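You operate a simulated robot arm through the tools that you are given. There is no shell and no other tool. Be economical: measure what you need, move in short steps, check, and stop when the job is done.

Carry out the task below with a simulated robot arm. There is one attempt and no reset: what you move stays moved.

JOB
Open the lime bin, put two scoops in the grey bucket, shut it.
Fine: use the green scoop; it goes back where it lay. Set down upright: green scoop.

It is judged by the outcome, as a careful person would: the job done as asked, and still so three seconds after it is handed in. It fails if anything else is knocked over, pushed out of place, dropped, spilled or broken.

ROBOT AND FRAMES
A 6-joint arm with a two-finger parallel gripper, fixed in place. Base frame: the origin is at the foot of the arm, x ahead of it, y to its left, z up; the work surface is at about z = 74. Units: cm, rad, N and s.
With the tool pointing down near the work surface it reaches from about 26 to 68 cm from the base axis. Its first joint turns from -1.152 to 1.152 rad. Payload 2.9 kg.
The TCP is the grasp point between the finger pads, 3 cm short of the fingertips. In the tool frame z runs along the fingers and y along their closing line. Largest opening 11 cm; finger width 2, thickness 1; the body of the gripper, 4.8 by 11.2 cm, starts 5.5 cm behind the TCP.
Orientation is told as [roll, pitch, yaw] about the base's x, y, z axes, in that order, counted from this pose: with the fingers straight down and closing along the base's y, the tool's x points along the base's -x, its y along +y and its z along -z.

CONTROLS
- The arm moves only by the tool play_rows. Its argument "commands" is text: rows parted by semicolons, each of 7 numbers parted by spaces: the shift along the tool's x, y, z in cm, then the turn, a rotation vector about the tool's x, y, z in rad, then the finger opening in cm, from 0 to 11. In form: x y z rx ry rz jaw; .... A call has 1 to 20 rows; each row shifts and turns the commanded pose from where the row before left it, along the tool's axes as they then stand. Each row takes 0.2 s and may step no farther than 5 cm and 0.15 rad from the row before; otherwise, or with a gripper value out of range, the whole call is refused. A pose out of reach is approached as far as the arm can. The call stops where the force on the tool passes 70 N (or 10 N more than at its start, if that is more) or the arm is blocked; 0.2 s more then pass. The fingers move at their own pace (about 10.8 cm/s each) and stop on an object; they squeeze with about 29 N. The grip force told is the motor's: it shows also when the fingers shut on nothing. Time passes only in rows, and 0.2 s behind the last, so rows that do not move let the fingers close. The reply holds the time, the measured pose of the TCP, the force on the tool along the base axes, the opening and the grip force, in the units named above and with some noise, with the torque about the TCP (base axes, N m) and any sound that the robot's microphone picked up, and new pictures: "views" is both (left out), scene, wrist or none.
- Cameras (640 x 400 px; columns grow to the right, rows downward): "scene" is fixed at [5.83, 42.2, 138.6]; the picture's right is [-0.89, -0.46, 0.00], its down [-0.25, 0.50, -0.83] and it looks along [0.38, -0.74, -0.56] (base axes); focal length 254 px, centre (320, 200). "wrist" rides on the gripper at [7.2, 1.7, -10.3] in the tool frame; the picture's right is [-0.23, 0.97, 0.00], its down [-0.76, -0.18, -0.62] and it looks along [-0.61, -0.14, 0.78] (tool axes); focal length 222 px, centre (320, 200). There is no depth. A picture from a camera that has moved, and an enlarged one, comes with that camera's place and axes in the base frame and with its lens.
- inspect(camera, box): a new picture of the part [left, top, right, bottom] of that camera's present view, enlarged. It takes no simulated time.
- job_done(): hands the job in; it is judged then, once.

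Go step by step. Nothing tells you positions but the pictures and the camera data: compare them with the known pose of the tool, close in by small moves and look again before you grip or let go. The budget is 120 turns and 200 pictures, counting those below and the enlarged ones. Unless the task says otherwise, let go and move clear before handing in, and close with one line.

The tools are called after "Request:" as a command line: name --argument value ..., lists and objects as JSON in quotes. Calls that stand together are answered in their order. play_rows: Moves the arm, as the interface text tells. Its arguments: {"type":"object","properties":{"commands":{"type":"string"},"views":{"type":"string","enum":["both","scene","wrist","none"]}},"required":["commands"]} The other tools are called the same way: inspect (camera, box) takes an enlarged picture of a part of a camera's view; job_done () hands the job in.

At the start:

```text
time: 0.0
tool_pos: [43.87, -13.33, 119.59]
tcp_rot: [0.0, 0.0, -0.002]
contact_force: [-0.7, -0.4, -0.1]
torque: [0.0, -0.02, 0.01]
opening: 10.98
finger_force: 0.0
```

scene: 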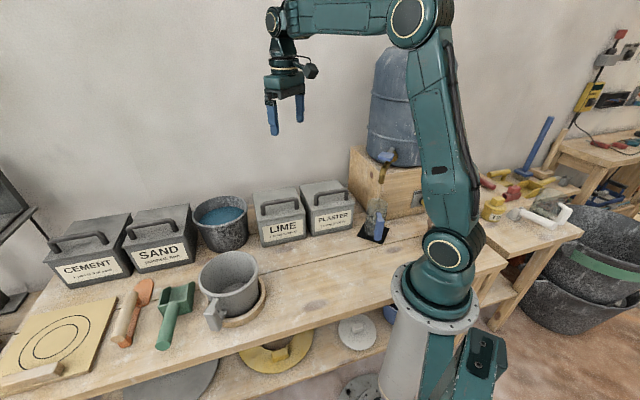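
wrist: 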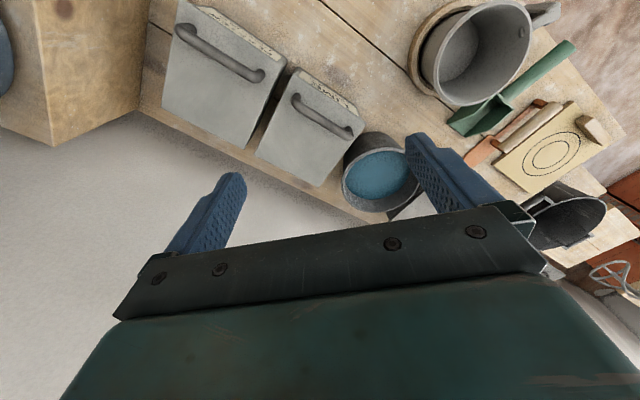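

I see the bench with the cement, sand, lime and plaster bins, a blue-filled bucket, a grey mug-like bucket and the green scoop. I'll look closer before moving.

Request:
inspect --camera "scene" --box '[100, 230, 300, 355]'

Request:
inspect --camera "scene" --box '[180, 150, 400, 290]'

Request:
inspect --camera "wrist" --box '[400, 0, 640, 150]'

Request:
inspect --camera "wrist" --box '[140, 0, 440, 190]'

```text
3.20 times, centred on (200, 292) of scene
camera zoom: at [5.83, 42.2, 138.6], right [-0.89, -0.46, 0.0], down [-0.25, 0.5, -0.83], along [0.38, -0.74, -0.56], focal length 812 px, centre (704, -96)
```

zoom: 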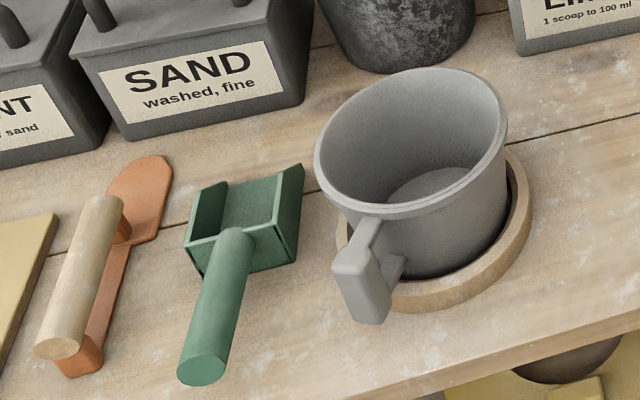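

```text
2.86 times, centred on (290, 220) of scene
camera zoom: at [5.83, 42.2, 138.6], right [-0.89, -0.46, 0.0], down [-0.25, 0.5, -0.83], along [0.38, -0.74, -0.56], focal length 726 px, centre (406, 143)
```

zoom: 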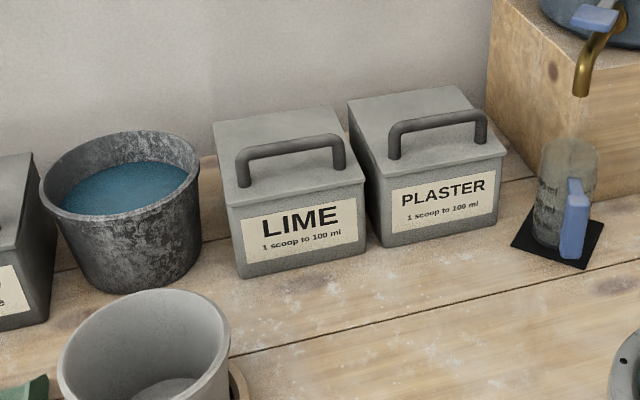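

```text
2.67 times, centred on (520, 75) of wrist
camera zoom: at [36.59, -11.51, 129.9], right [0.23, 0.97, 0.0], down [0.76, -0.18, 0.62], along [0.61, -0.14, -0.78], focal length 592 px, centre (-213, 533)
```

zoom: 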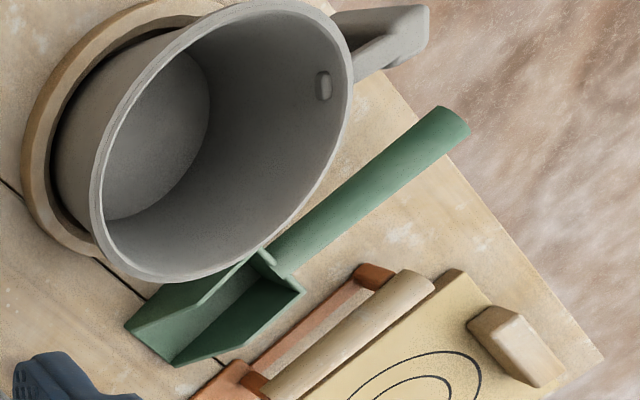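

```text
2.11 times, centred on (290, 95) of wrist
camera zoom: at [36.59, -11.51, 129.9], right [0.23, 0.97, 0.0], down [0.76, -0.18, 0.62], along [0.61, -0.14, -0.78], focal length 468 px, centre (383, 421)
```

zoom: 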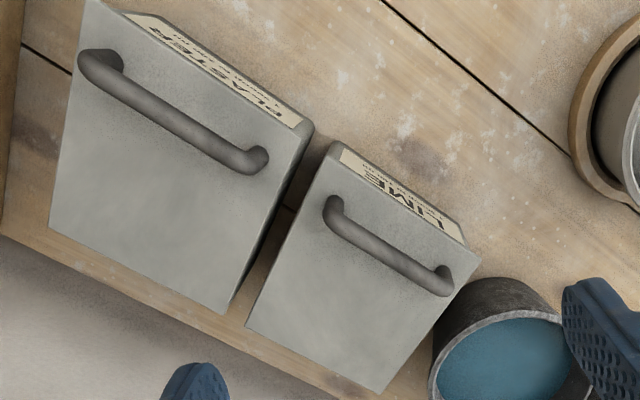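

The lime bin lies askew. Its lid handle bar is at about [49.8, -14.2, 90.5], running at about 42° and close to the front edge, so the lid is probably hinged at the wall side. I'll turn the gripper to match and come down to a hover for a closer look.

Request:
play_rows --commands "0 0 0 0 0 -0.146 6;0 0 0 0 0 -0.146 6;0 0 0 0 0 -0.146 6;0 0 0 0 0 -0.146 6;0 0 0 0 0 -0.146 6;-0.76 -0.92 3.9 0 0 0 6;-0.76 -0.92 3.9 0 0 0 6;-0.76 -0.92 3.9 0 0 0 6;-0.76 -0.92 3.9 0 0 0 6;-0.76 -0.92 3.9 0 0 0 6;0 0 0 0 0 0 6"

```text
time: 2.4
tool_pos: [49.66, -14.29, 100.18]
tcp_rot: [-0.001, 0.0, 0.731]
contact_force: [0.1, -0.5, -0.1]
torque: [0.01, -0.01, 0.0]
opening: 5.99
finger_force: 0.0
camera wrist: at [43.15, -17.73, 110.42], right [-0.48, 0.88, 0.0], down [0.69, 0.38, 0.62], along [0.55, 0.3, -0.78], focal length 222 px, centre (320, 200)
```

scene: 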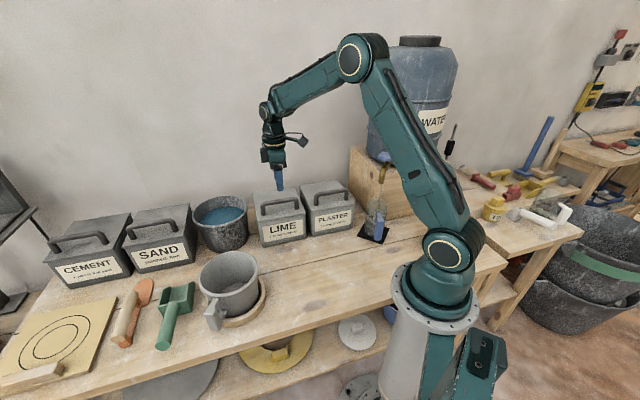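
wrist: 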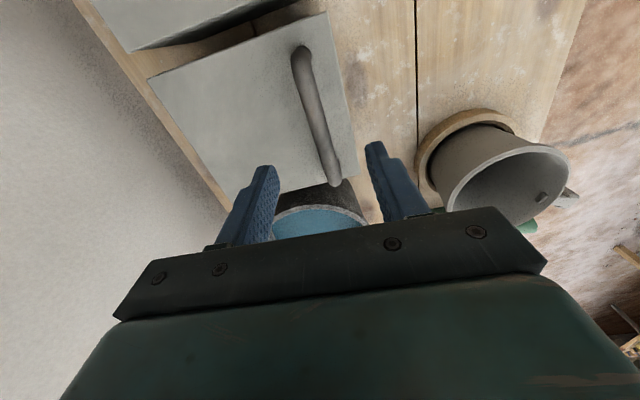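

The bar is centred at about [49.8, -14.1], right under the gripper. I'll lower until the TCP is at bar height and check.

Request:
play_rows --commands "0 0 3 0 0 0 5;0 0 3 0 0 0 5;0 0 2 0 0 0 5;0 0 1 0 0 0 5;0 0 0 0 0 0 5"

Request:
inspect --camera "scene" --box '[220, 140, 360, 260]'

```text
time: 3.6
tool_pos: [49.81, -14.24, 91.05]
tcp_rot: [0.0, 0.0, 0.731]
contact_force: [0.9, 0.4, -0.1]
torque: [-0.02, 0.01, -0.01]
opening: 5.03
finger_force: 0.0
camera wrist: at [43.25, -17.72, 101.35], right [-0.48, 0.88, 0.0], down [0.69, 0.38, 0.62], along [0.55, 0.3, -0.78], focal length 222 px, centre (320, 200)
```

scene: 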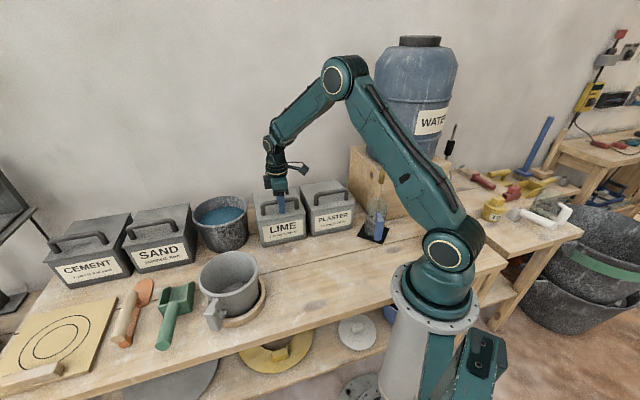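
wrist: 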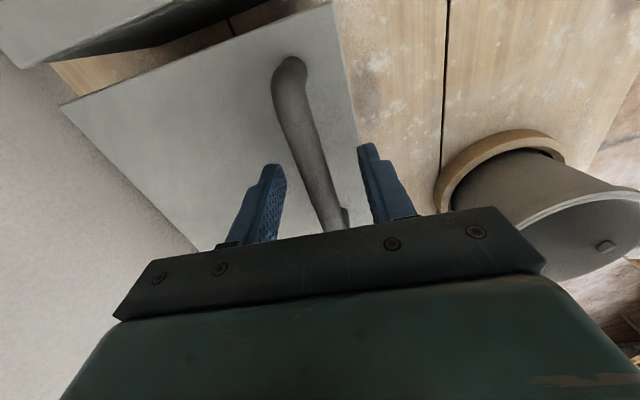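

```text
3.33 times, centred on (290, 200) of scene
camera zoom: at [5.83, 42.2, 138.6], right [-0.89, -0.46, 0.0], down [-0.25, 0.5, -0.83], along [0.38, -0.74, -0.56], focal length 846 px, centre (420, 200)
```

zoom: 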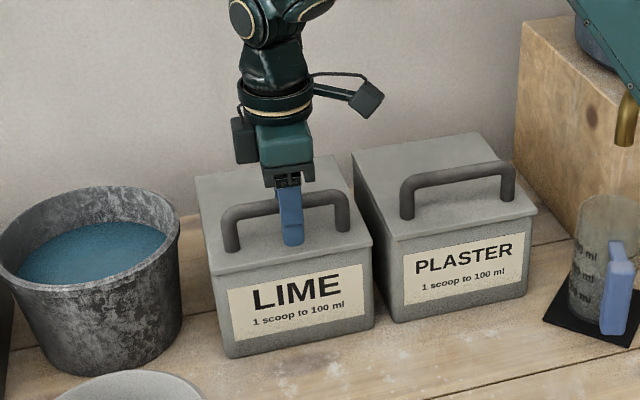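

The fingers straddle the bar. I'll close and lift slightly to see how the lid moves.

Request:
play_rows --commands "0 0 0 0 0 0 0;0 0 0 0 0 0 0;0 0 0 0 0 0 0;0 0 -0.5 0 0 0 0;0 0 -0.5 0 0 0 0;0 0 -0.5 0 0 0 0;0 0 0 0 0 0 0"

Request:
inspect --camera "scene" --box '[220, 140, 360, 260]'

```text
time: 5.2
tool_pos: [50.22, -14.58, 92.68]
tcp_rot: [-0.01, -0.005, 0.725]
contact_force: [29.9, -32.6, -19.7]
torque: [-0.3, 0.18, 0.95]
opening: 1.63
finger_force: 44.8
camera wrist: at [43.47, -17.97, 102.85], right [-0.48, 0.88, -0.01], down [0.68, 0.38, 0.63], along [0.56, 0.29, -0.78], focal length 222 px, centre (320, 200)
```

scene: 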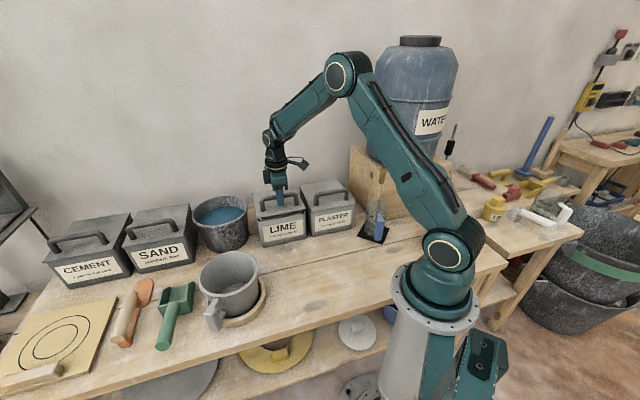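
wrist: 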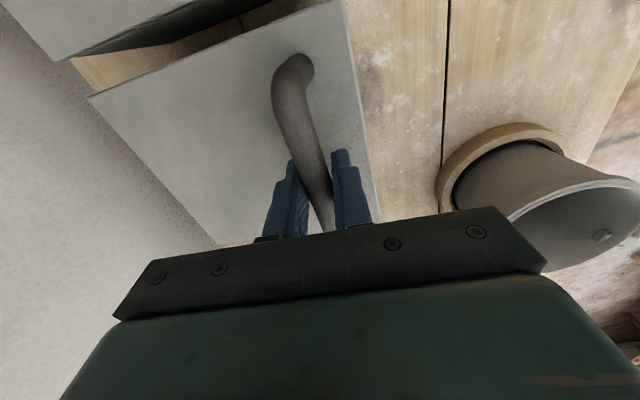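

```text
3.33 times, centred on (290, 200) of scene
camera zoom: at [5.94, 42.1, 138.63], right [-0.89, -0.46, 0.0], down [-0.26, 0.5, -0.83], along [0.38, -0.74, -0.56], focal length 846 px, centre (420, 200)
```

zoom: 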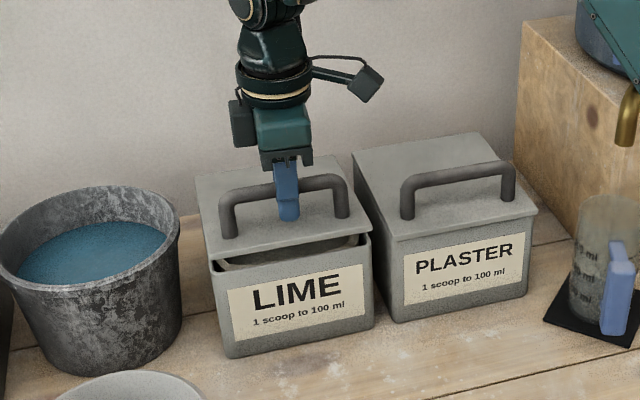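

The lid is hinged at the wall side. I'll follow the arc about the hinge in small steps, with the tool kept vertical so the round bar turns in the pads.

Request:
play_rows --commands "0 -1.32 -1.5 0 0 0 0;0 -0.89 -1.39 0 0 0 0;0 -1.03 -1.29 0 0 0 0;0 -1.16 -1.17 0 0 0 0;0 -1.28 -1.04 0 0 0 0;0 0 0 0 0 0 0"

Request:
inspect --camera "scene" --box '[220, 130, 360, 250]'

```text
time: 6.6
tool_pos: [53.75, -18.13, 99.37]
tcp_rot: [-0.004, -0.003, 0.739]
contact_force: [-1.4, 27.0, 23.2]
torque: [-0.18, 0.25, 0.9]
opening: 1.57
finger_force: 44.6
camera wrist: at [47.11, -21.63, 109.54], right [-0.49, 0.87, 0.0], down [0.68, 0.38, 0.63], along [0.55, 0.3, -0.78], focal length 222 px, centre (320, 200)
```

scene: 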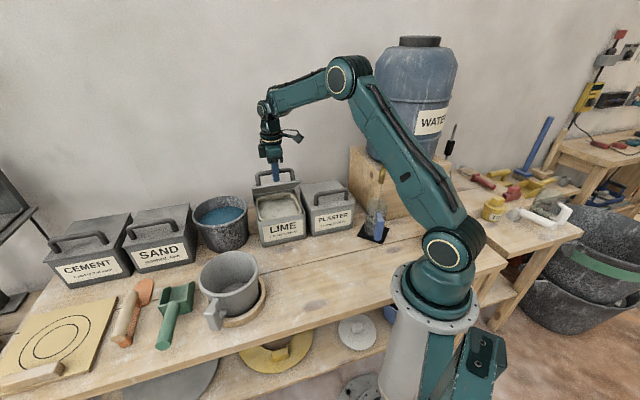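
wrist: 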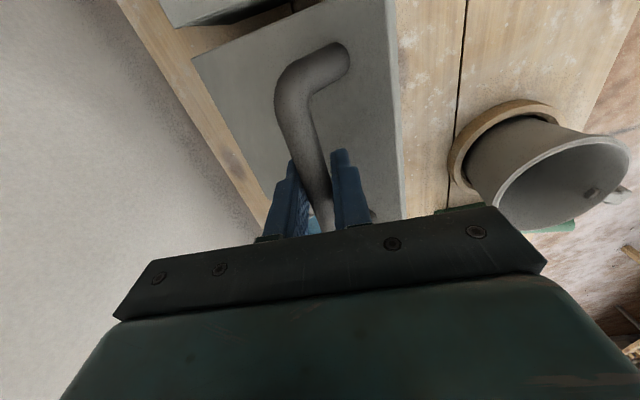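

```text
3.33 times, centred on (290, 190) of scene
camera zoom: at [5.79, 42.29, 138.58], right [-0.89, -0.46, 0.0], down [-0.25, 0.5, -0.83], along [0.38, -0.74, -0.56], focal length 846 px, centre (420, 233)
```

zoom: 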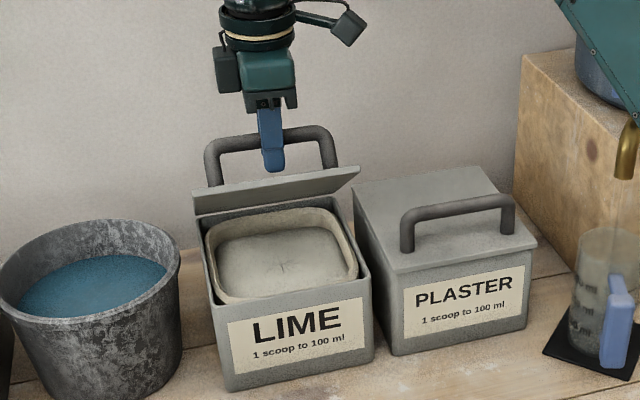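

The lid is about 37° open and lime powder shows near the rim. A fit of the measured points puts the hinge a bit higher, so I'll continue on the corrected arc.

Request:
play_rows --commands "0 -1.33 -1.43 0 0 0 0;0 -1.43 -0.77 0 0 0 0;0 -1.51 -0.60 0 0 0 0;0 -1.56 -0.45 0 0 0 0;0 -1.6 -0.28 0 0 0 0;0 -1.62 -0.12 0 0 0 0;0 0 0 0 0 0 0"

Request:
inspect --camera "scene" --box '[220, 110, 360, 250]'

```text
time: 8.2
tool_pos: [59.86, -24.76, 102.79]
tcp_rot: [-0.001, 0.002, 0.739]
contact_force: [20.9, 21.6, 2.9]
torque: [0.02, 0.03, 0.92]
opening: 1.61
finger_force: 45.2
camera wrist: at [53.25, -28.36, 113.03], right [-0.49, 0.87, 0.0], down [0.68, 0.38, 0.62], along [0.55, 0.3, -0.78], focal length 222 px, centre (320, 200)
```

scene: 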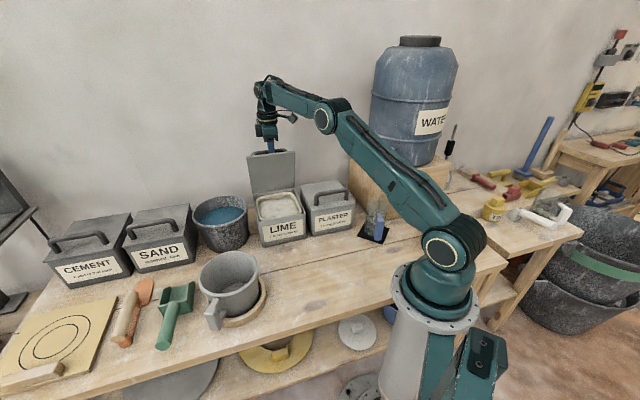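
wrist: 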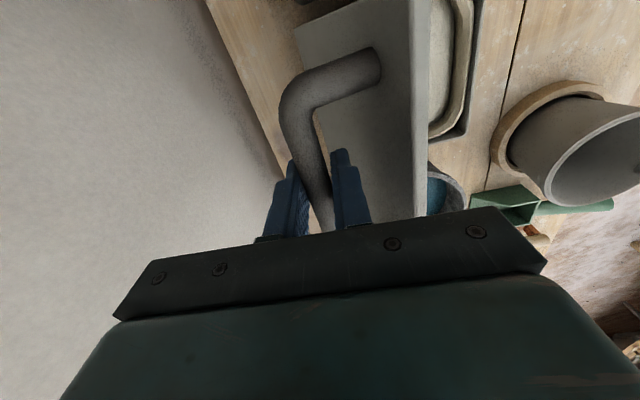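

```text
2.86 times, centred on (290, 180) of scene
camera zoom: at [5.89, 42.26, 138.58], right [-0.89, -0.46, 0.0], down [-0.26, 0.5, -0.83], along [0.38, -0.74, -0.56], focal length 726 px, centre (406, 257)
```

zoom: 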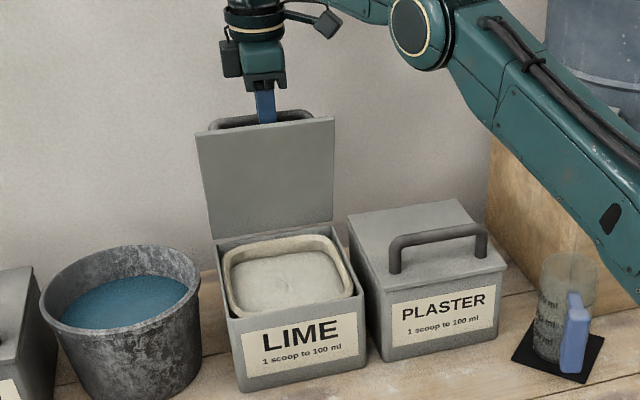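

The lid is nearly vertical. There is some sideways strain along the bar, so I'll ease that off and carry on past vertical.

Request:
play_rows --commands "-0.4 -1.62 0.06 0 0 0 0;0 -1.61 0.23 0 0 0 0;0 -1.58 0.39 0 0 0 0;0 0 0 0 0 0 0"

Request:
inspect --camera "scene" --box '[220, 110, 360, 250]'

```text
time: 9.2
tool_pos: [60.84, -25.93, 102.72]
tcp_rot: [0.0, 0.0, 0.733]
contact_force: [12.2, 13.3, 12.8]
torque: [0.02, 0.06, 0.93]
opening: 1.6
finger_force: 45.1
out of reach, approached as far as the arm can: row 2, 3
camera wrist: at [54.26, -29.48, 112.88], right [-0.48, 0.88, 0.0], down [0.68, 0.38, 0.62], along [0.55, 0.3, -0.78], focal length 222 px, centre (320, 200)
```

scene: 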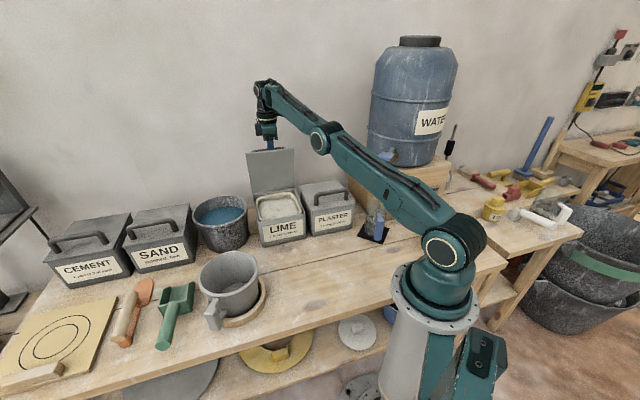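
wrist: 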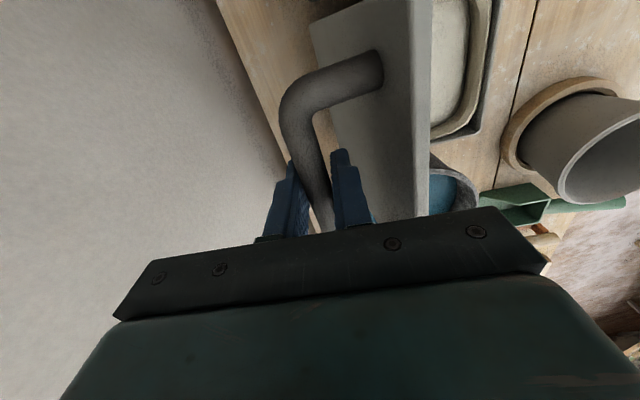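

```text
2.86 times, centred on (290, 180) of scene
camera zoom: at [5.84, 42.25, 138.59], right [-0.89, -0.46, 0.0], down [-0.26, 0.5, -0.83], along [0.38, -0.74, -0.56], focal length 726 px, centre (406, 257)
```

zoom: 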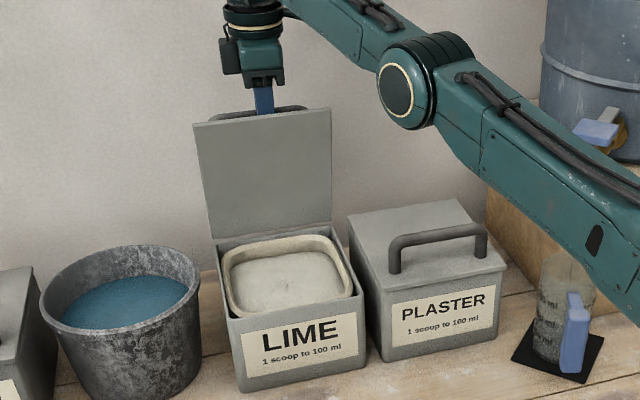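

At full stretch the lid is at about 80°. Leaning the gripper body back towards the robot frees some reach, so I'll tilt it gently about the bar.

Request:
play_rows --commands "0 0 0 0.08 0 0 0;0 0 0 0.08 0 0 0;0 0 0 0.08 0 0 0;0 0 0 0 0 0 0"

Request:
inspect --camera "scene" --box '[220, 110, 360, 250]'

```text
time: 10.2
tool_pos: [60.72, -26.07, 102.57]
tcp_rot: [-0.241, -0.001, 0.733]
contact_force: [1.4, 4.2, 4.4]
torque: [-0.12, 0.19, 0.99]
opening: 1.58
finger_force: 44.5
camera wrist: at [52.57, -27.67, 112.12], right [-0.46, 0.86, -0.23], down [0.58, 0.49, 0.65], along [0.67, 0.16, -0.73], focal length 222 px, centre (320, 200)
```

scene: 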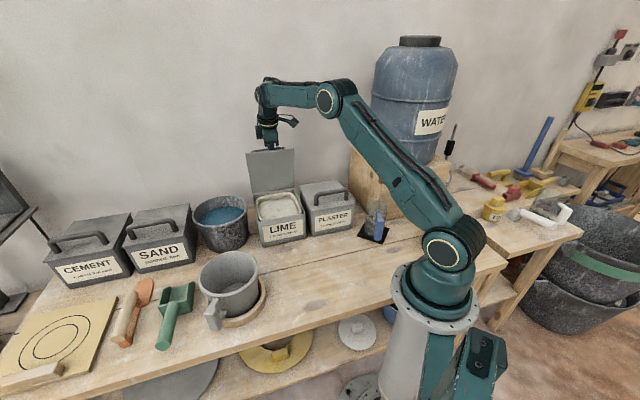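
wrist: 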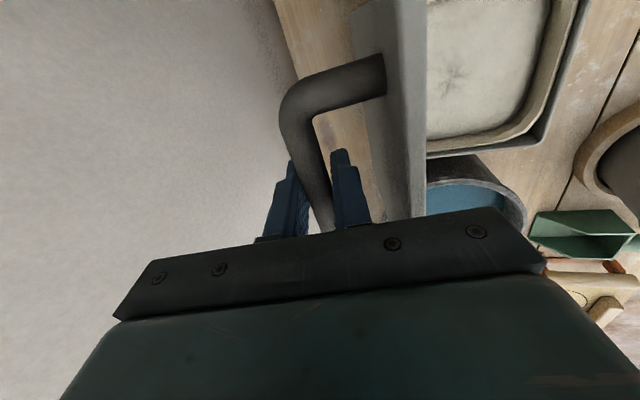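

```text
2.86 times, centred on (290, 180) of scene
camera zoom: at [5.83, 42.21, 138.6], right [-0.89, -0.46, 0.0], down [-0.25, 0.5, -0.83], along [0.38, -0.74, -0.56], focal length 726 px, centre (406, 257)
```

zoom: 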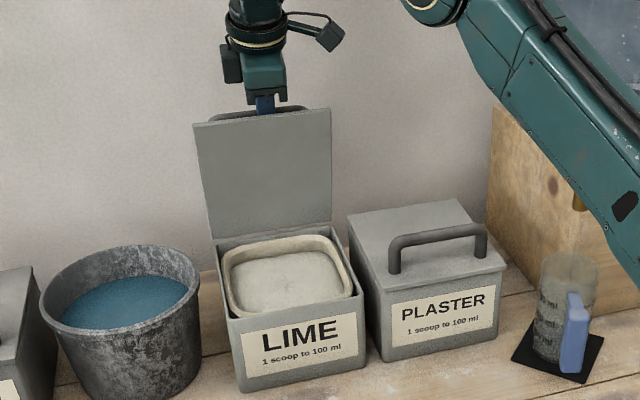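

The pose is relaxed now. I'll continue the arc to about 97°, step by step.

Request:
play_rows --commands "0 -1.51 0.58 0 0 0 0;0 -1.45 0.73 0 0 0 0;0 -1.36 0.88 0 0 0 0;0 0 0 0 0 0 0"

Request:
inspect --camera "scene" --box '[220, 110, 360, 250]'

```text
time: 11.2
tool_pos: [63.38, -28.65, 101.76]
tcp_rot: [-0.236, -0.003, 0.732]
contact_force: [-3.0, 17.1, 1.6]
torque: [0.13, 0.0, 0.94]
opening: 1.59
finger_force: 45.1
out of reach, approached as far as the arm can: row 3
camera wrist: at [55.26, -30.42, 111.37], right [-0.47, 0.86, -0.23], down [0.58, 0.49, 0.65], along [0.67, 0.17, -0.73], focal length 222 px, centre (320, 200)
```

scene: 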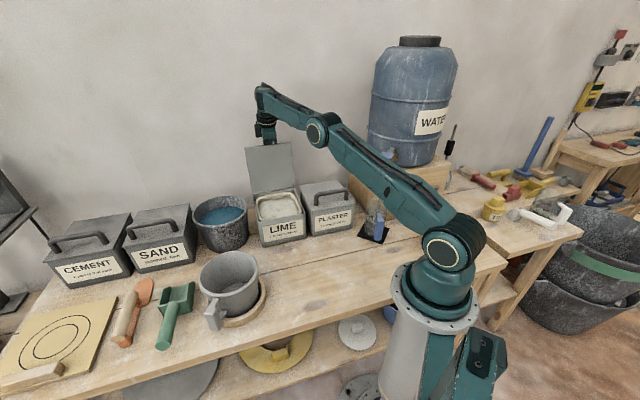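
wrist: 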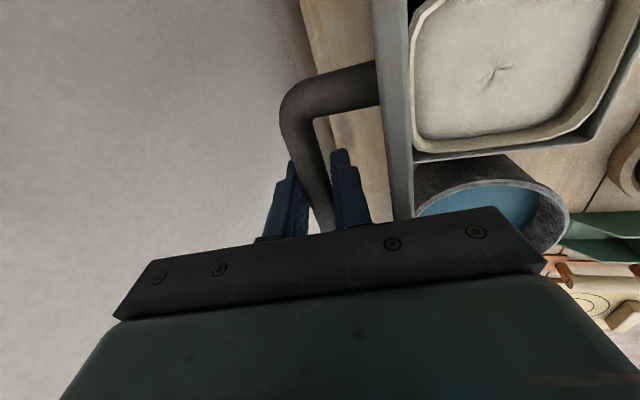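

```text
2.86 times, centred on (290, 180) of scene
camera zoom: at [5.82, 42.25, 138.59], right [-0.89, -0.46, 0.0], down [-0.25, 0.5, -0.83], along [0.38, -0.74, -0.56], focal length 726 px, centre (406, 257)
```

zoom: 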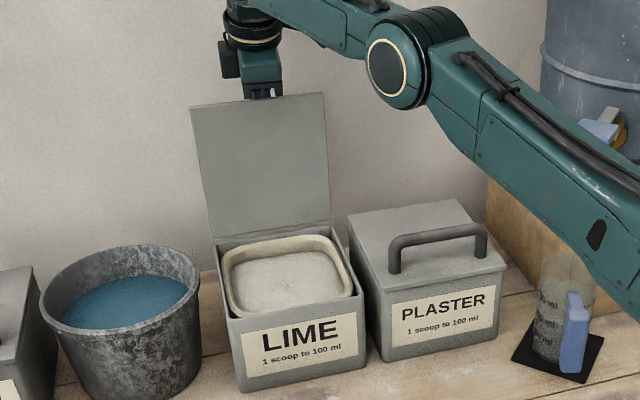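

The lid is now about 93°, just past vertical. I'll open the jaws slightly with the bar still caged, to see which way the lid settles.

Request:
play_rows --commands "0 0 0 0 0 0 2.6;0 0 0 0 0 0 3.6;0 0 0 0 0 0 3.6;0 0 0 0 0 0 3.6"

Request:
inspect --camera "scene" --box '[220, 110, 360, 250]'

```text
time: 12.2
tool_pos: [63.44, -28.87, 101.77]
tcp_rot: [-0.238, -0.003, 0.73]
contact_force: [0.0, -1.4, -0.3]
torque: [0.06, 0.01, 0.04]
opening: 3.52
finger_force: 0.1
camera wrist: at [55.22, -30.58, 111.38], right [-0.46, 0.86, -0.23], down [0.58, 0.49, 0.65], along [0.67, 0.16, -0.73], focal length 222 px, centre (320, 200)
```

scene: 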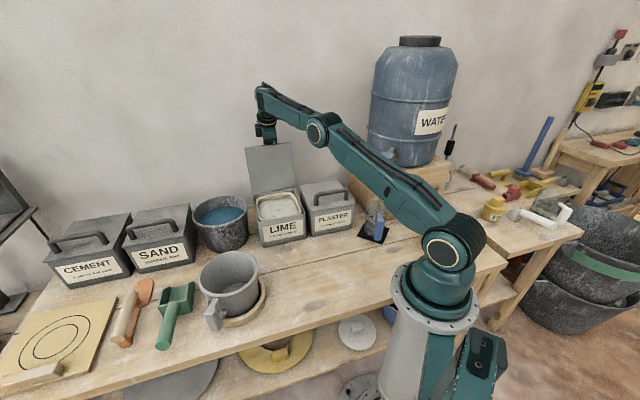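
wrist: 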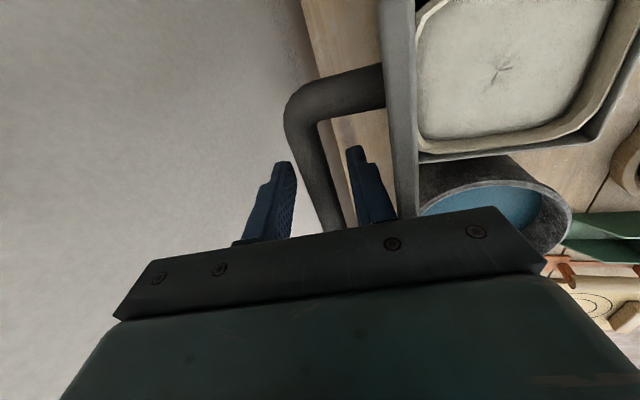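

```text
2.86 times, centred on (290, 180) of scene
camera zoom: at [5.83, 42.19, 138.6], right [-0.89, -0.46, 0.0], down [-0.25, 0.5, -0.83], along [0.38, -0.74, -0.56], focal length 726 px, centre (406, 257)
```

zoom: 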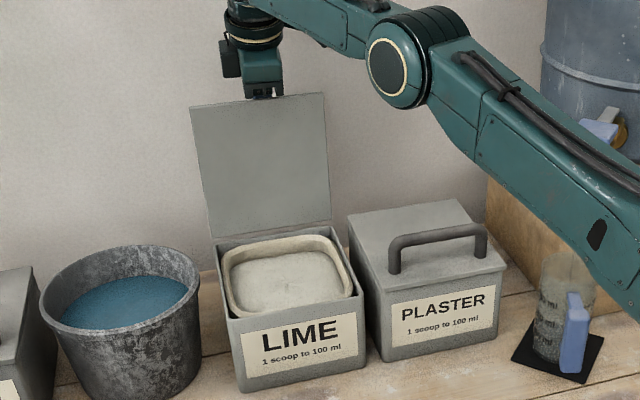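

The bar hangs free between the fingers, so the lid stays open by itself. I'll draw the fingers straight out along their axis.

Request:
play_rows --commands "0 -0.1 -1 0 0 0 3.6;0 0 -1.5 0 0 0 3.6;0 0 -2 0 0 0 3.6;0 0 -2.5 0 0 0 3.6;0 0 -3 0 0 0 3.6;0 0 0 0 0 0 3.6" --views "scene"

Request:
inspect --camera "scene" --box '[220, 90, 360, 250]'

```text
time: 13.6
tool_pos: [60.6, -22.79, 110.1]
tcp_rot: [-0.238, 0.0, 0.731]
contact_force: [0.3, 0.5, 0.0]
torque: [0.01, 0.03, 0.02]
opening: 3.63
finger_force: 0.0
out of reach, approached as far as the arm can: row 2, 3, 4, 5
```

scene: 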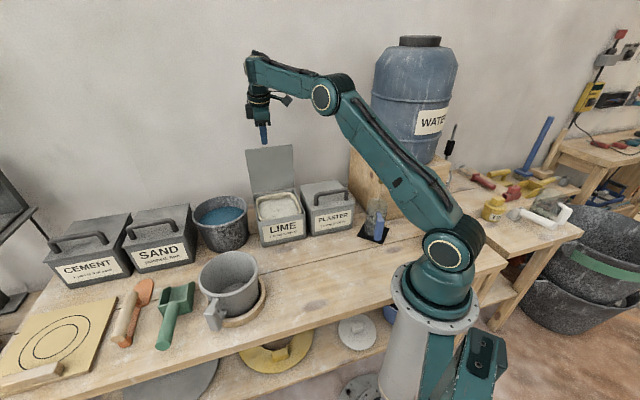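

```text
2.50 times, centred on (290, 170) of scene
camera zoom: at [5.83, 42.2, 138.6], right [-0.89, -0.46, 0.0], down [-0.25, 0.5, -0.83], along [0.38, -0.74, -0.56], focal length 635 px, centre (395, 275)
```

zoom: 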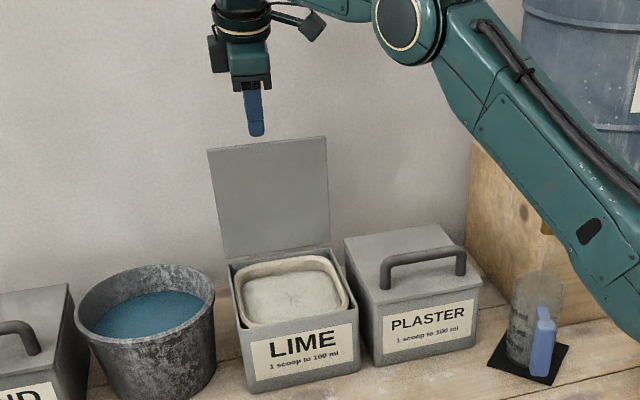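

The lid stays open. Now I'll back off, straighten the tool, and turn it to line up with the green scoop's handle.

Request:
play_rows --commands "0 4 0 0 0 0 6;0 4 0 -0.119 0 0 6;0 0 0 -0.119 0 0 6;0 0 0 0 0 0.15 6;0 0 0 0 0 0.15 6;0 0 0 0 0 0.15 6;0 0 0 0 0 0.15 6;0 0 0 0 0 0.15 6;0 0 0 0 0 0.15 6;0 0 0 0 0 0.15 6;0 0 0 0 0 0.15 6;0 0 0 0 0 0.15 6;0 0 0 0 0 0.15 6;0 0 0 0 0 0 6" --views "none"

```text
time: 16.6
tool_pos: [55.37, -17.02, 108.01]
tcp_rot: [0.0, -0.002, -0.772]
contact_force: [-0.4, -1.7, 0.1]
torque: [-0.02, 0.01, 0.04]
opening: 5.97
finger_force: 0.1
```

Request:
play_rows --commands "2.81 2.5 0.92 0 0 0 6;2.81 2.5 0.92 0 0 0 6;2.81 2.5 0.92 0 0 0 6;2.81 2.5 0.92 0 0 0 6;2.81 2.5 0.92 0 0 0 6;2.81 2.5 0.92 0 0 0 6;2.81 2.5 0.92 0 0 0 6;2.81 2.5 0.92 0 0 0 6;2.81 2.5 0.92 0 0 0 6;2.81 2.5 0.92 0 0 0 6;2.81 2.5 0.92 0 0 0 6;2.81 2.5 0.92 0 0 0 6;0 0 0 0 0 0 6"

Request:
inspect --camera "wrist" --box '[160, 0, 480, 200]'

```text
time: 19.4
tool_pos: [52.01, 27.92, 96.59]
tcp_rot: [0.0, 0.0, -0.769]
contact_force: [-0.1, -0.5, 1.0]
torque: [0.02, -0.01, -0.01]
opening: 6.01
finger_force: 0.0
camera wrist: at [47.88, 34.14, 106.81], right [0.84, 0.54, 0.0], down [0.42, -0.66, 0.62], along [0.34, -0.52, -0.78], focal length 222 px, centre (320, 200)
```

scene: 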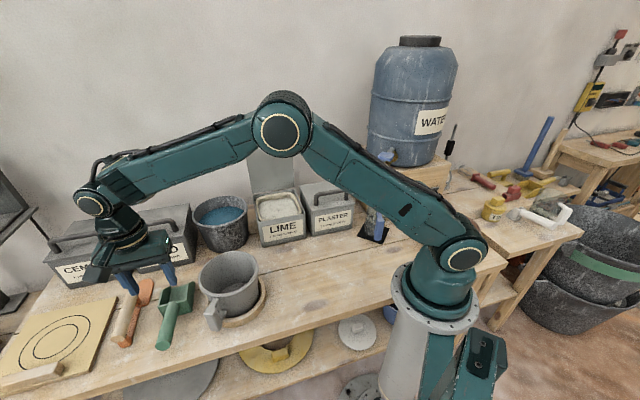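
wrist: 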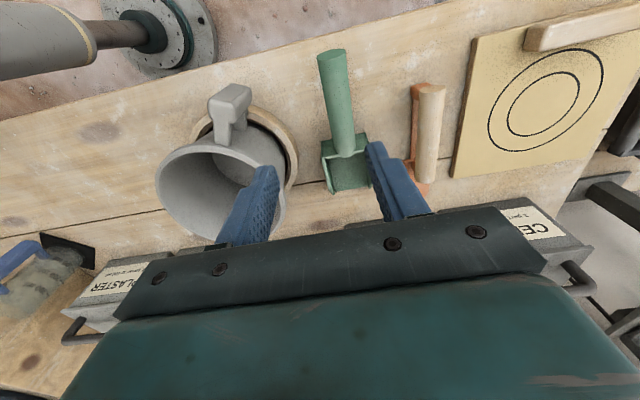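

```text
2.00 times, centred on (320, 100) of wrist
camera zoom: at [47.88, 34.14, 106.81], right [0.84, 0.54, 0.0], down [0.42, -0.66, 0.62], along [0.34, -0.52, -0.78], focal length 444 px, centre (320, 400)
```

zoom: 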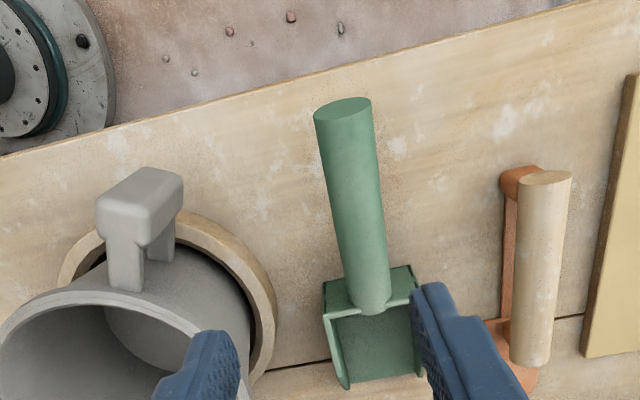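

The scoop handle runs from about [58.5, 24.6, 78] by the blade to [50.4, 32.8, 80], with its nose towards the wall. I'll lean the gripper back about 30° so that dipping nose-down later stays easy, and hover above the handle.

Request:
play_rows --commands "0 0 0 0 0 0.023 6;0 0 0 0 -0.13 0 6;0 0 0 0 -0.13 0 6;0 0 0 0 -0.13 0 6;0 0 0 0 -0.13 0 6;2.4 0.77 2.13 0 0 0 6;2.4 0.77 2.13 0 0 0 6;2.4 0.77 2.13 0 0 0 6;0 0 0 0 0 0 6"

Request:
inspect --camera "scene" --box '[80, 220, 280, 360]'

```text
time: 21.4
tool_pos: [51.34, 31.66, 87.82]
tcp_rot: [0.0, -0.521, -0.791]
contact_force: [0.0, -0.2, 0.4]
torque: [0.0, -0.02, 0.02]
opening: 6.0
finger_force: 0.0
camera wrist: at [44.52, 41.04, 93.04], right [0.83, 0.54, 0.11], down [0.12, -0.37, 0.92], along [0.54, -0.75, -0.38], focal length 222 px, centre (320, 200)
```

scene: 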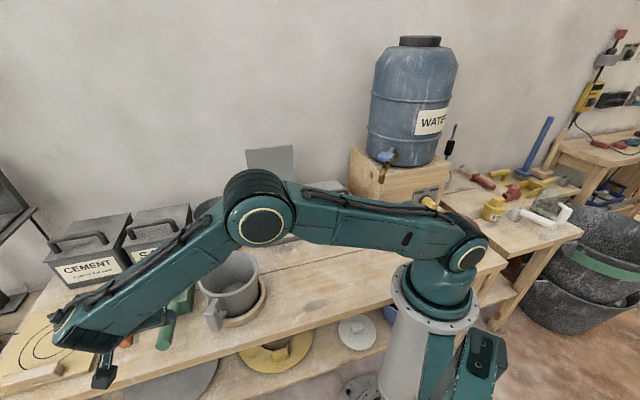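
wrist: 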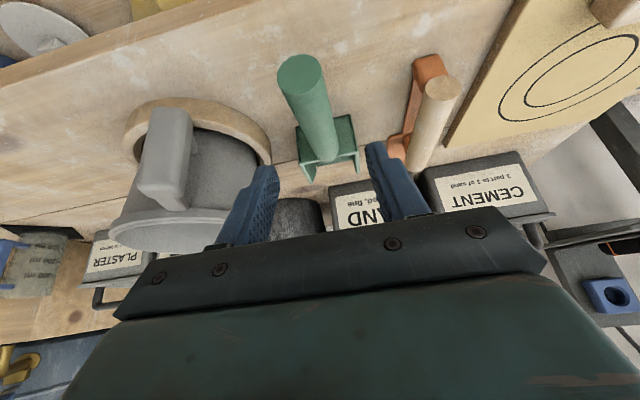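

```text
2.86 times, centred on (180, 290) of scene
camera zoom: at [5.83, 42.2, 138.6], right [-0.89, -0.46, 0.0], down [-0.25, 0.5, -0.83], along [0.38, -0.74, -0.56], focal length 726 px, centre (720, -57)
```

zoom: 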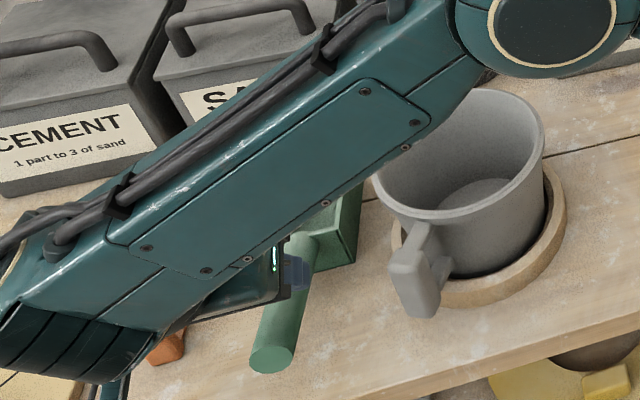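

The forearm gets low at this lean, so I'll reduce the tilt to about 17° and look again before going down.

Request:
play_rows --commands "0 0 0 0 0.11 0 6;0 0 0 0 0.11 0 6;-2.17 0.14 2.14 0 0 0 6;0 0 0 0 0 0 6"

Request:
inspect --camera "scene" --box '[80, 220, 280, 360]'

Request:
inspect --camera "wrist" --box '[200, 0, 440, 220]'

```text
time: 22.4
tool_pos: [53.46, 29.72, 86.37]
tcp_rot: [0.0, -0.301, -0.792]
contact_force: [-0.7, -1.3, -0.2]
torque: [-0.04, -0.01, -0.03]
opening: 6.0
finger_force: 0.0
camera wrist: at [47.66, 38.17, 93.98], right [0.85, 0.53, 0.07], down [0.25, -0.51, 0.82], along [0.47, -0.68, -0.57], focal length 222 px, centre (320, 200)
```

scene: 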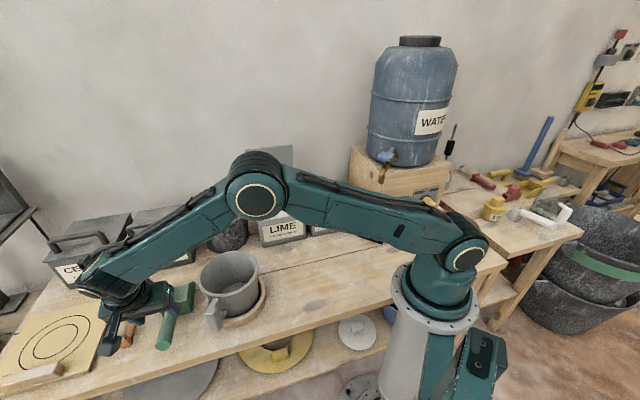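
wrist: 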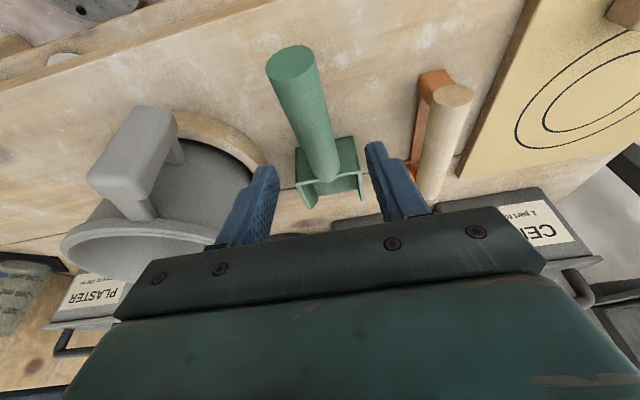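

```text
2.86 times, centred on (180, 290) of scene
camera zoom: at [5.83, 42.19, 138.6], right [-0.89, -0.46, 0.0], down [-0.25, 0.5, -0.83], along [0.38, -0.74, -0.56], focal length 726 px, centre (720, -57)
```

zoom: 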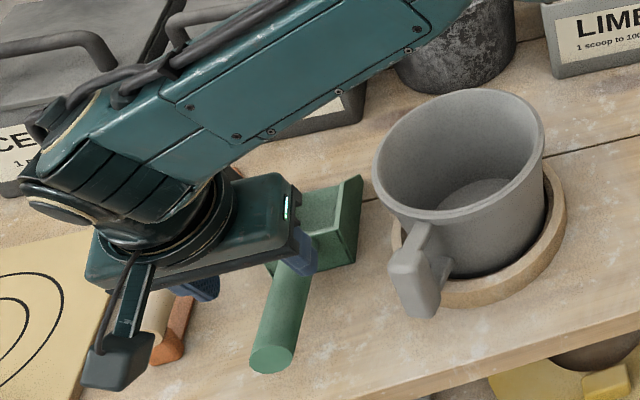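

```text
1.82 times, centred on (320, 110) of wrist
camera zoom: at [47.66, 38.17, 93.98], right [0.85, 0.53, 0.07], down [0.25, -0.51, 0.82], along [0.47, -0.68, -0.57], focal length 404 px, centre (320, 364)
```

zoom: 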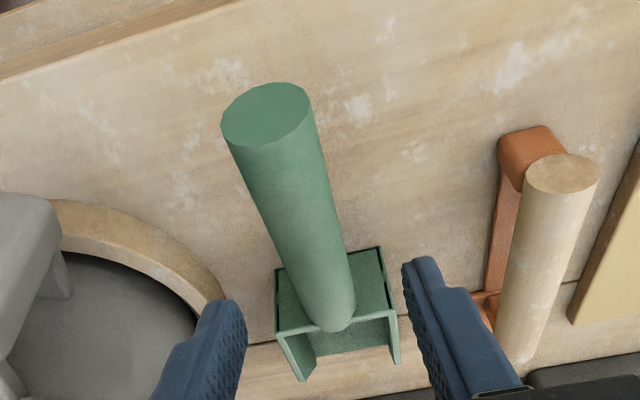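

This pose is much better: the handle sits midway between the fingers and the trowel is clear. I'll go down along the tool axis to the handle.

Request:
play_rows --commands "0 0 2.5 0 0 0 5.5;0 0 2.5 0 0 0 5.5;0 0 1.5 0 0 0 5.5;0 0 1.2 0 0 0 5.5;0 0 0 0 0 0 5.5"

Request:
inspect --camera "scene" --box '[80, 240, 280, 380]'

Request:
inspect --camera "wrist" --box '[200, 0, 440, 240]'

```text
time: 23.6
tool_pos: [55.14, 28.3, 79.08]
tcp_rot: [0.0, -0.302, -0.793]
contact_force: [0.5, 0.1, 0.0]
torque: [0.0, -0.02, -0.01]
opening: 5.5
finger_force: 0.0
camera wrist: at [49.34, 36.62, 86.69], right [0.85, 0.53, 0.07], down [0.25, -0.51, 0.82], along [0.47, -0.68, -0.57], focal length 222 px, centre (320, 200)
```

scene: 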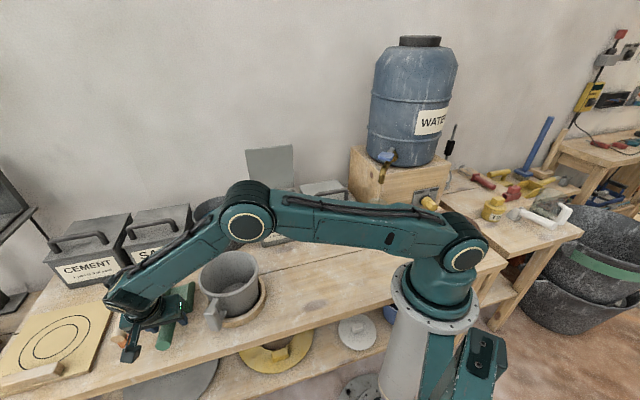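
wrist: 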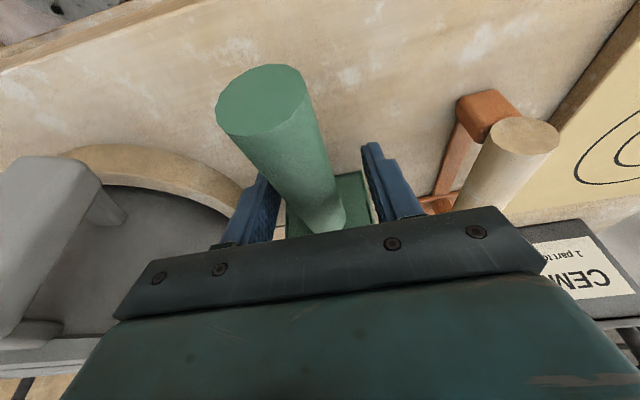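

```text
2.86 times, centred on (180, 310) of scene
camera zoom: at [5.83, 42.2, 138.6], right [-0.89, -0.46, 0.0], down [-0.25, 0.5, -0.83], along [0.38, -0.74, -0.56], focal length 726 px, centre (720, -114)
```

zoom: 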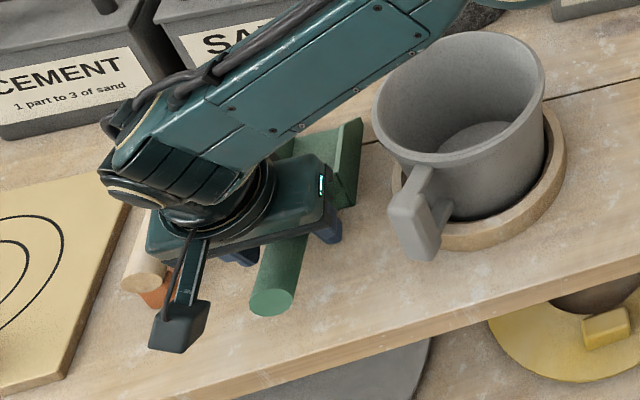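

```text
1.67 times, centred on (320, 120) of wrist
camera zoom: at [49.34, 36.62, 86.69], right [0.85, 0.53, 0.07], down [0.25, -0.51, 0.82], along [0.47, -0.68, -0.57], focal length 370 px, centre (320, 333)
```

zoom: 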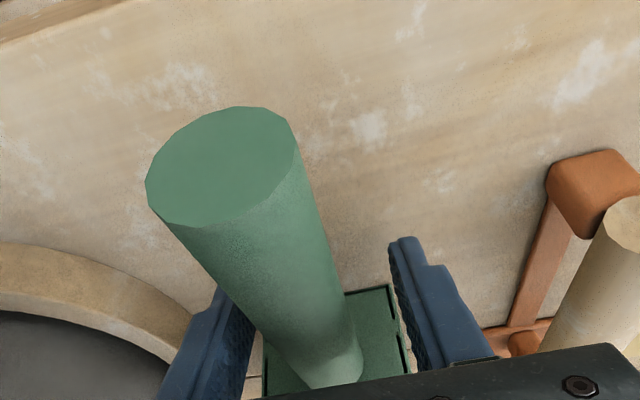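

The handle sits slightly towards the left finger, so I'll shift 0.35 cm and close gently.

Request:
play_rows --commands "0 -0.35 0 0 0 0 5.5;0 0 0 0 0 0 4;0 0 0 0 0 0 3.2;0 0 0 0 0 0 2;0 0 0 0 0 0 0;0 0 0 0 0 0 0"

Request:
inspect --camera "scene" --box '[80, 240, 280, 380]'

```text
time: 25.0
tool_pos: [54.87, 28.01, 79.11]
tcp_rot: [0.0, -0.302, -0.792]
contact_force: [-0.3, -1.4, 0.9]
torque: [0.05, 0.03, 0.01]
opening: 2.94
finger_force: 29.3
camera wrist: at [49.01, 36.4, 86.66], right [0.85, 0.53, 0.07], down [0.25, -0.51, 0.82], along [0.47, -0.68, -0.57], focal length 222 px, centre (320, 200)
```

scene: 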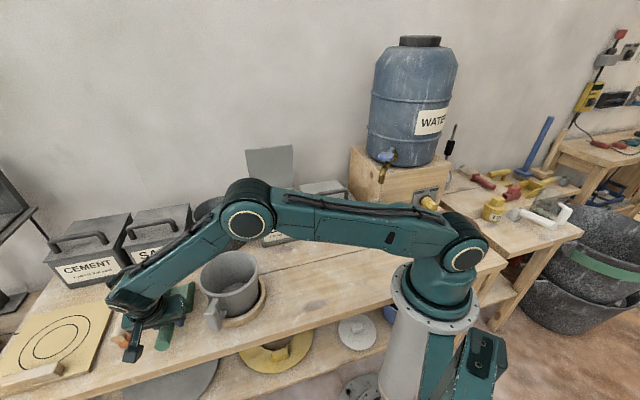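
wrist: 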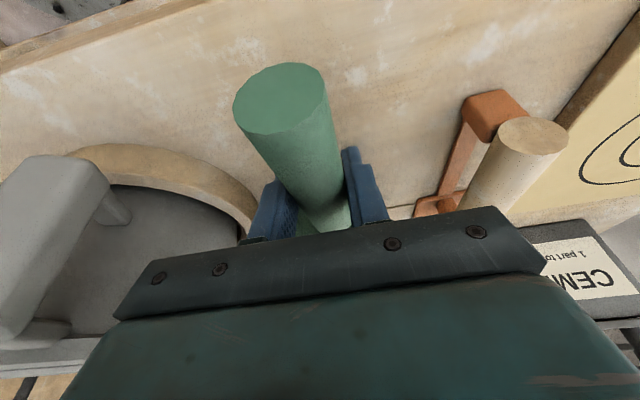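

```text
2.86 times, centred on (180, 310) of scene
camera zoom: at [5.83, 42.2, 138.6], right [-0.89, -0.46, 0.0], down [-0.25, 0.5, -0.83], along [0.38, -0.74, -0.56], focal length 726 px, centre (720, -114)
```

zoom: 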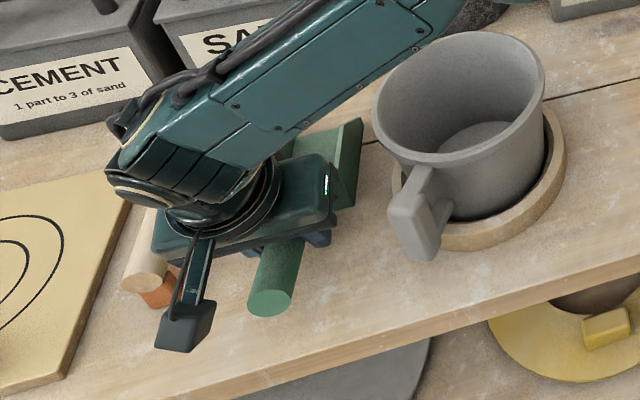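

The handle is held at 2.94 cm opening. I'll lift straight up and check the scoop keeps its attitude.

Request:
play_rows --commands "-0.3 0 -0.95 0 0 0 0;-0.6 0 -1.91 0 0 0 0;-1.04 0 -3.34 0 0 0 0;-1.19 0 -3.82 0 0 0 0;-1.19 0 -3.82 0 0 0 0;-1.19 0 -3.82 0 0 0 0;-0.6 0 -1.91 0 0 0 0;0 0 0 0 0 0 0"

Request:
inspect --camera "scene" --box '[60, 160, 300, 330]'

```text
time: 26.8
tool_pos: [54.86, 27.85, 99.56]
tcp_rot: [0.001, -0.302, -0.793]
contact_force: [0.0, 0.2, -0.6]
torque: [0.04, 0.09, 0.02]
opening: 2.97
finger_force: 28.6
camera wrist: at [48.97, 36.34, 107.23], right [0.85, 0.53, 0.07], down [0.25, -0.51, 0.82], along [0.47, -0.68, -0.57], focal length 222 px, centre (320, 200)
```

scene: 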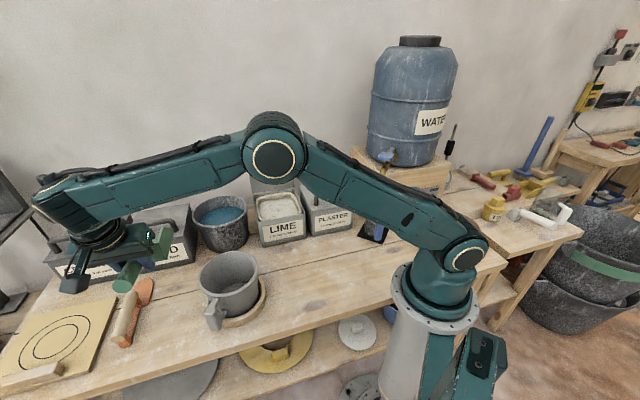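
wrist: 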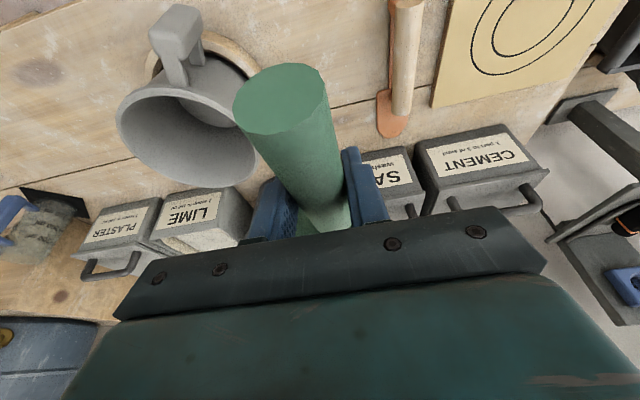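

```text
2.35 times, centred on (180, 245) of scene
camera zoom: at [5.83, 42.2, 138.6], right [-0.89, -0.46, 0.0], down [-0.25, 0.5, -0.83], along [0.38, -0.74, -0.56], focal length 597 px, centre (649, 94)
```

zoom: 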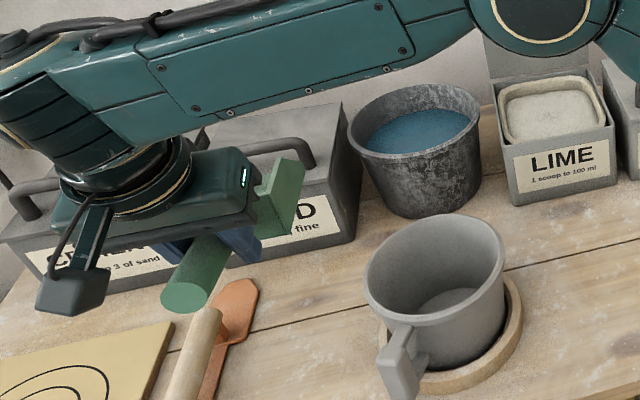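

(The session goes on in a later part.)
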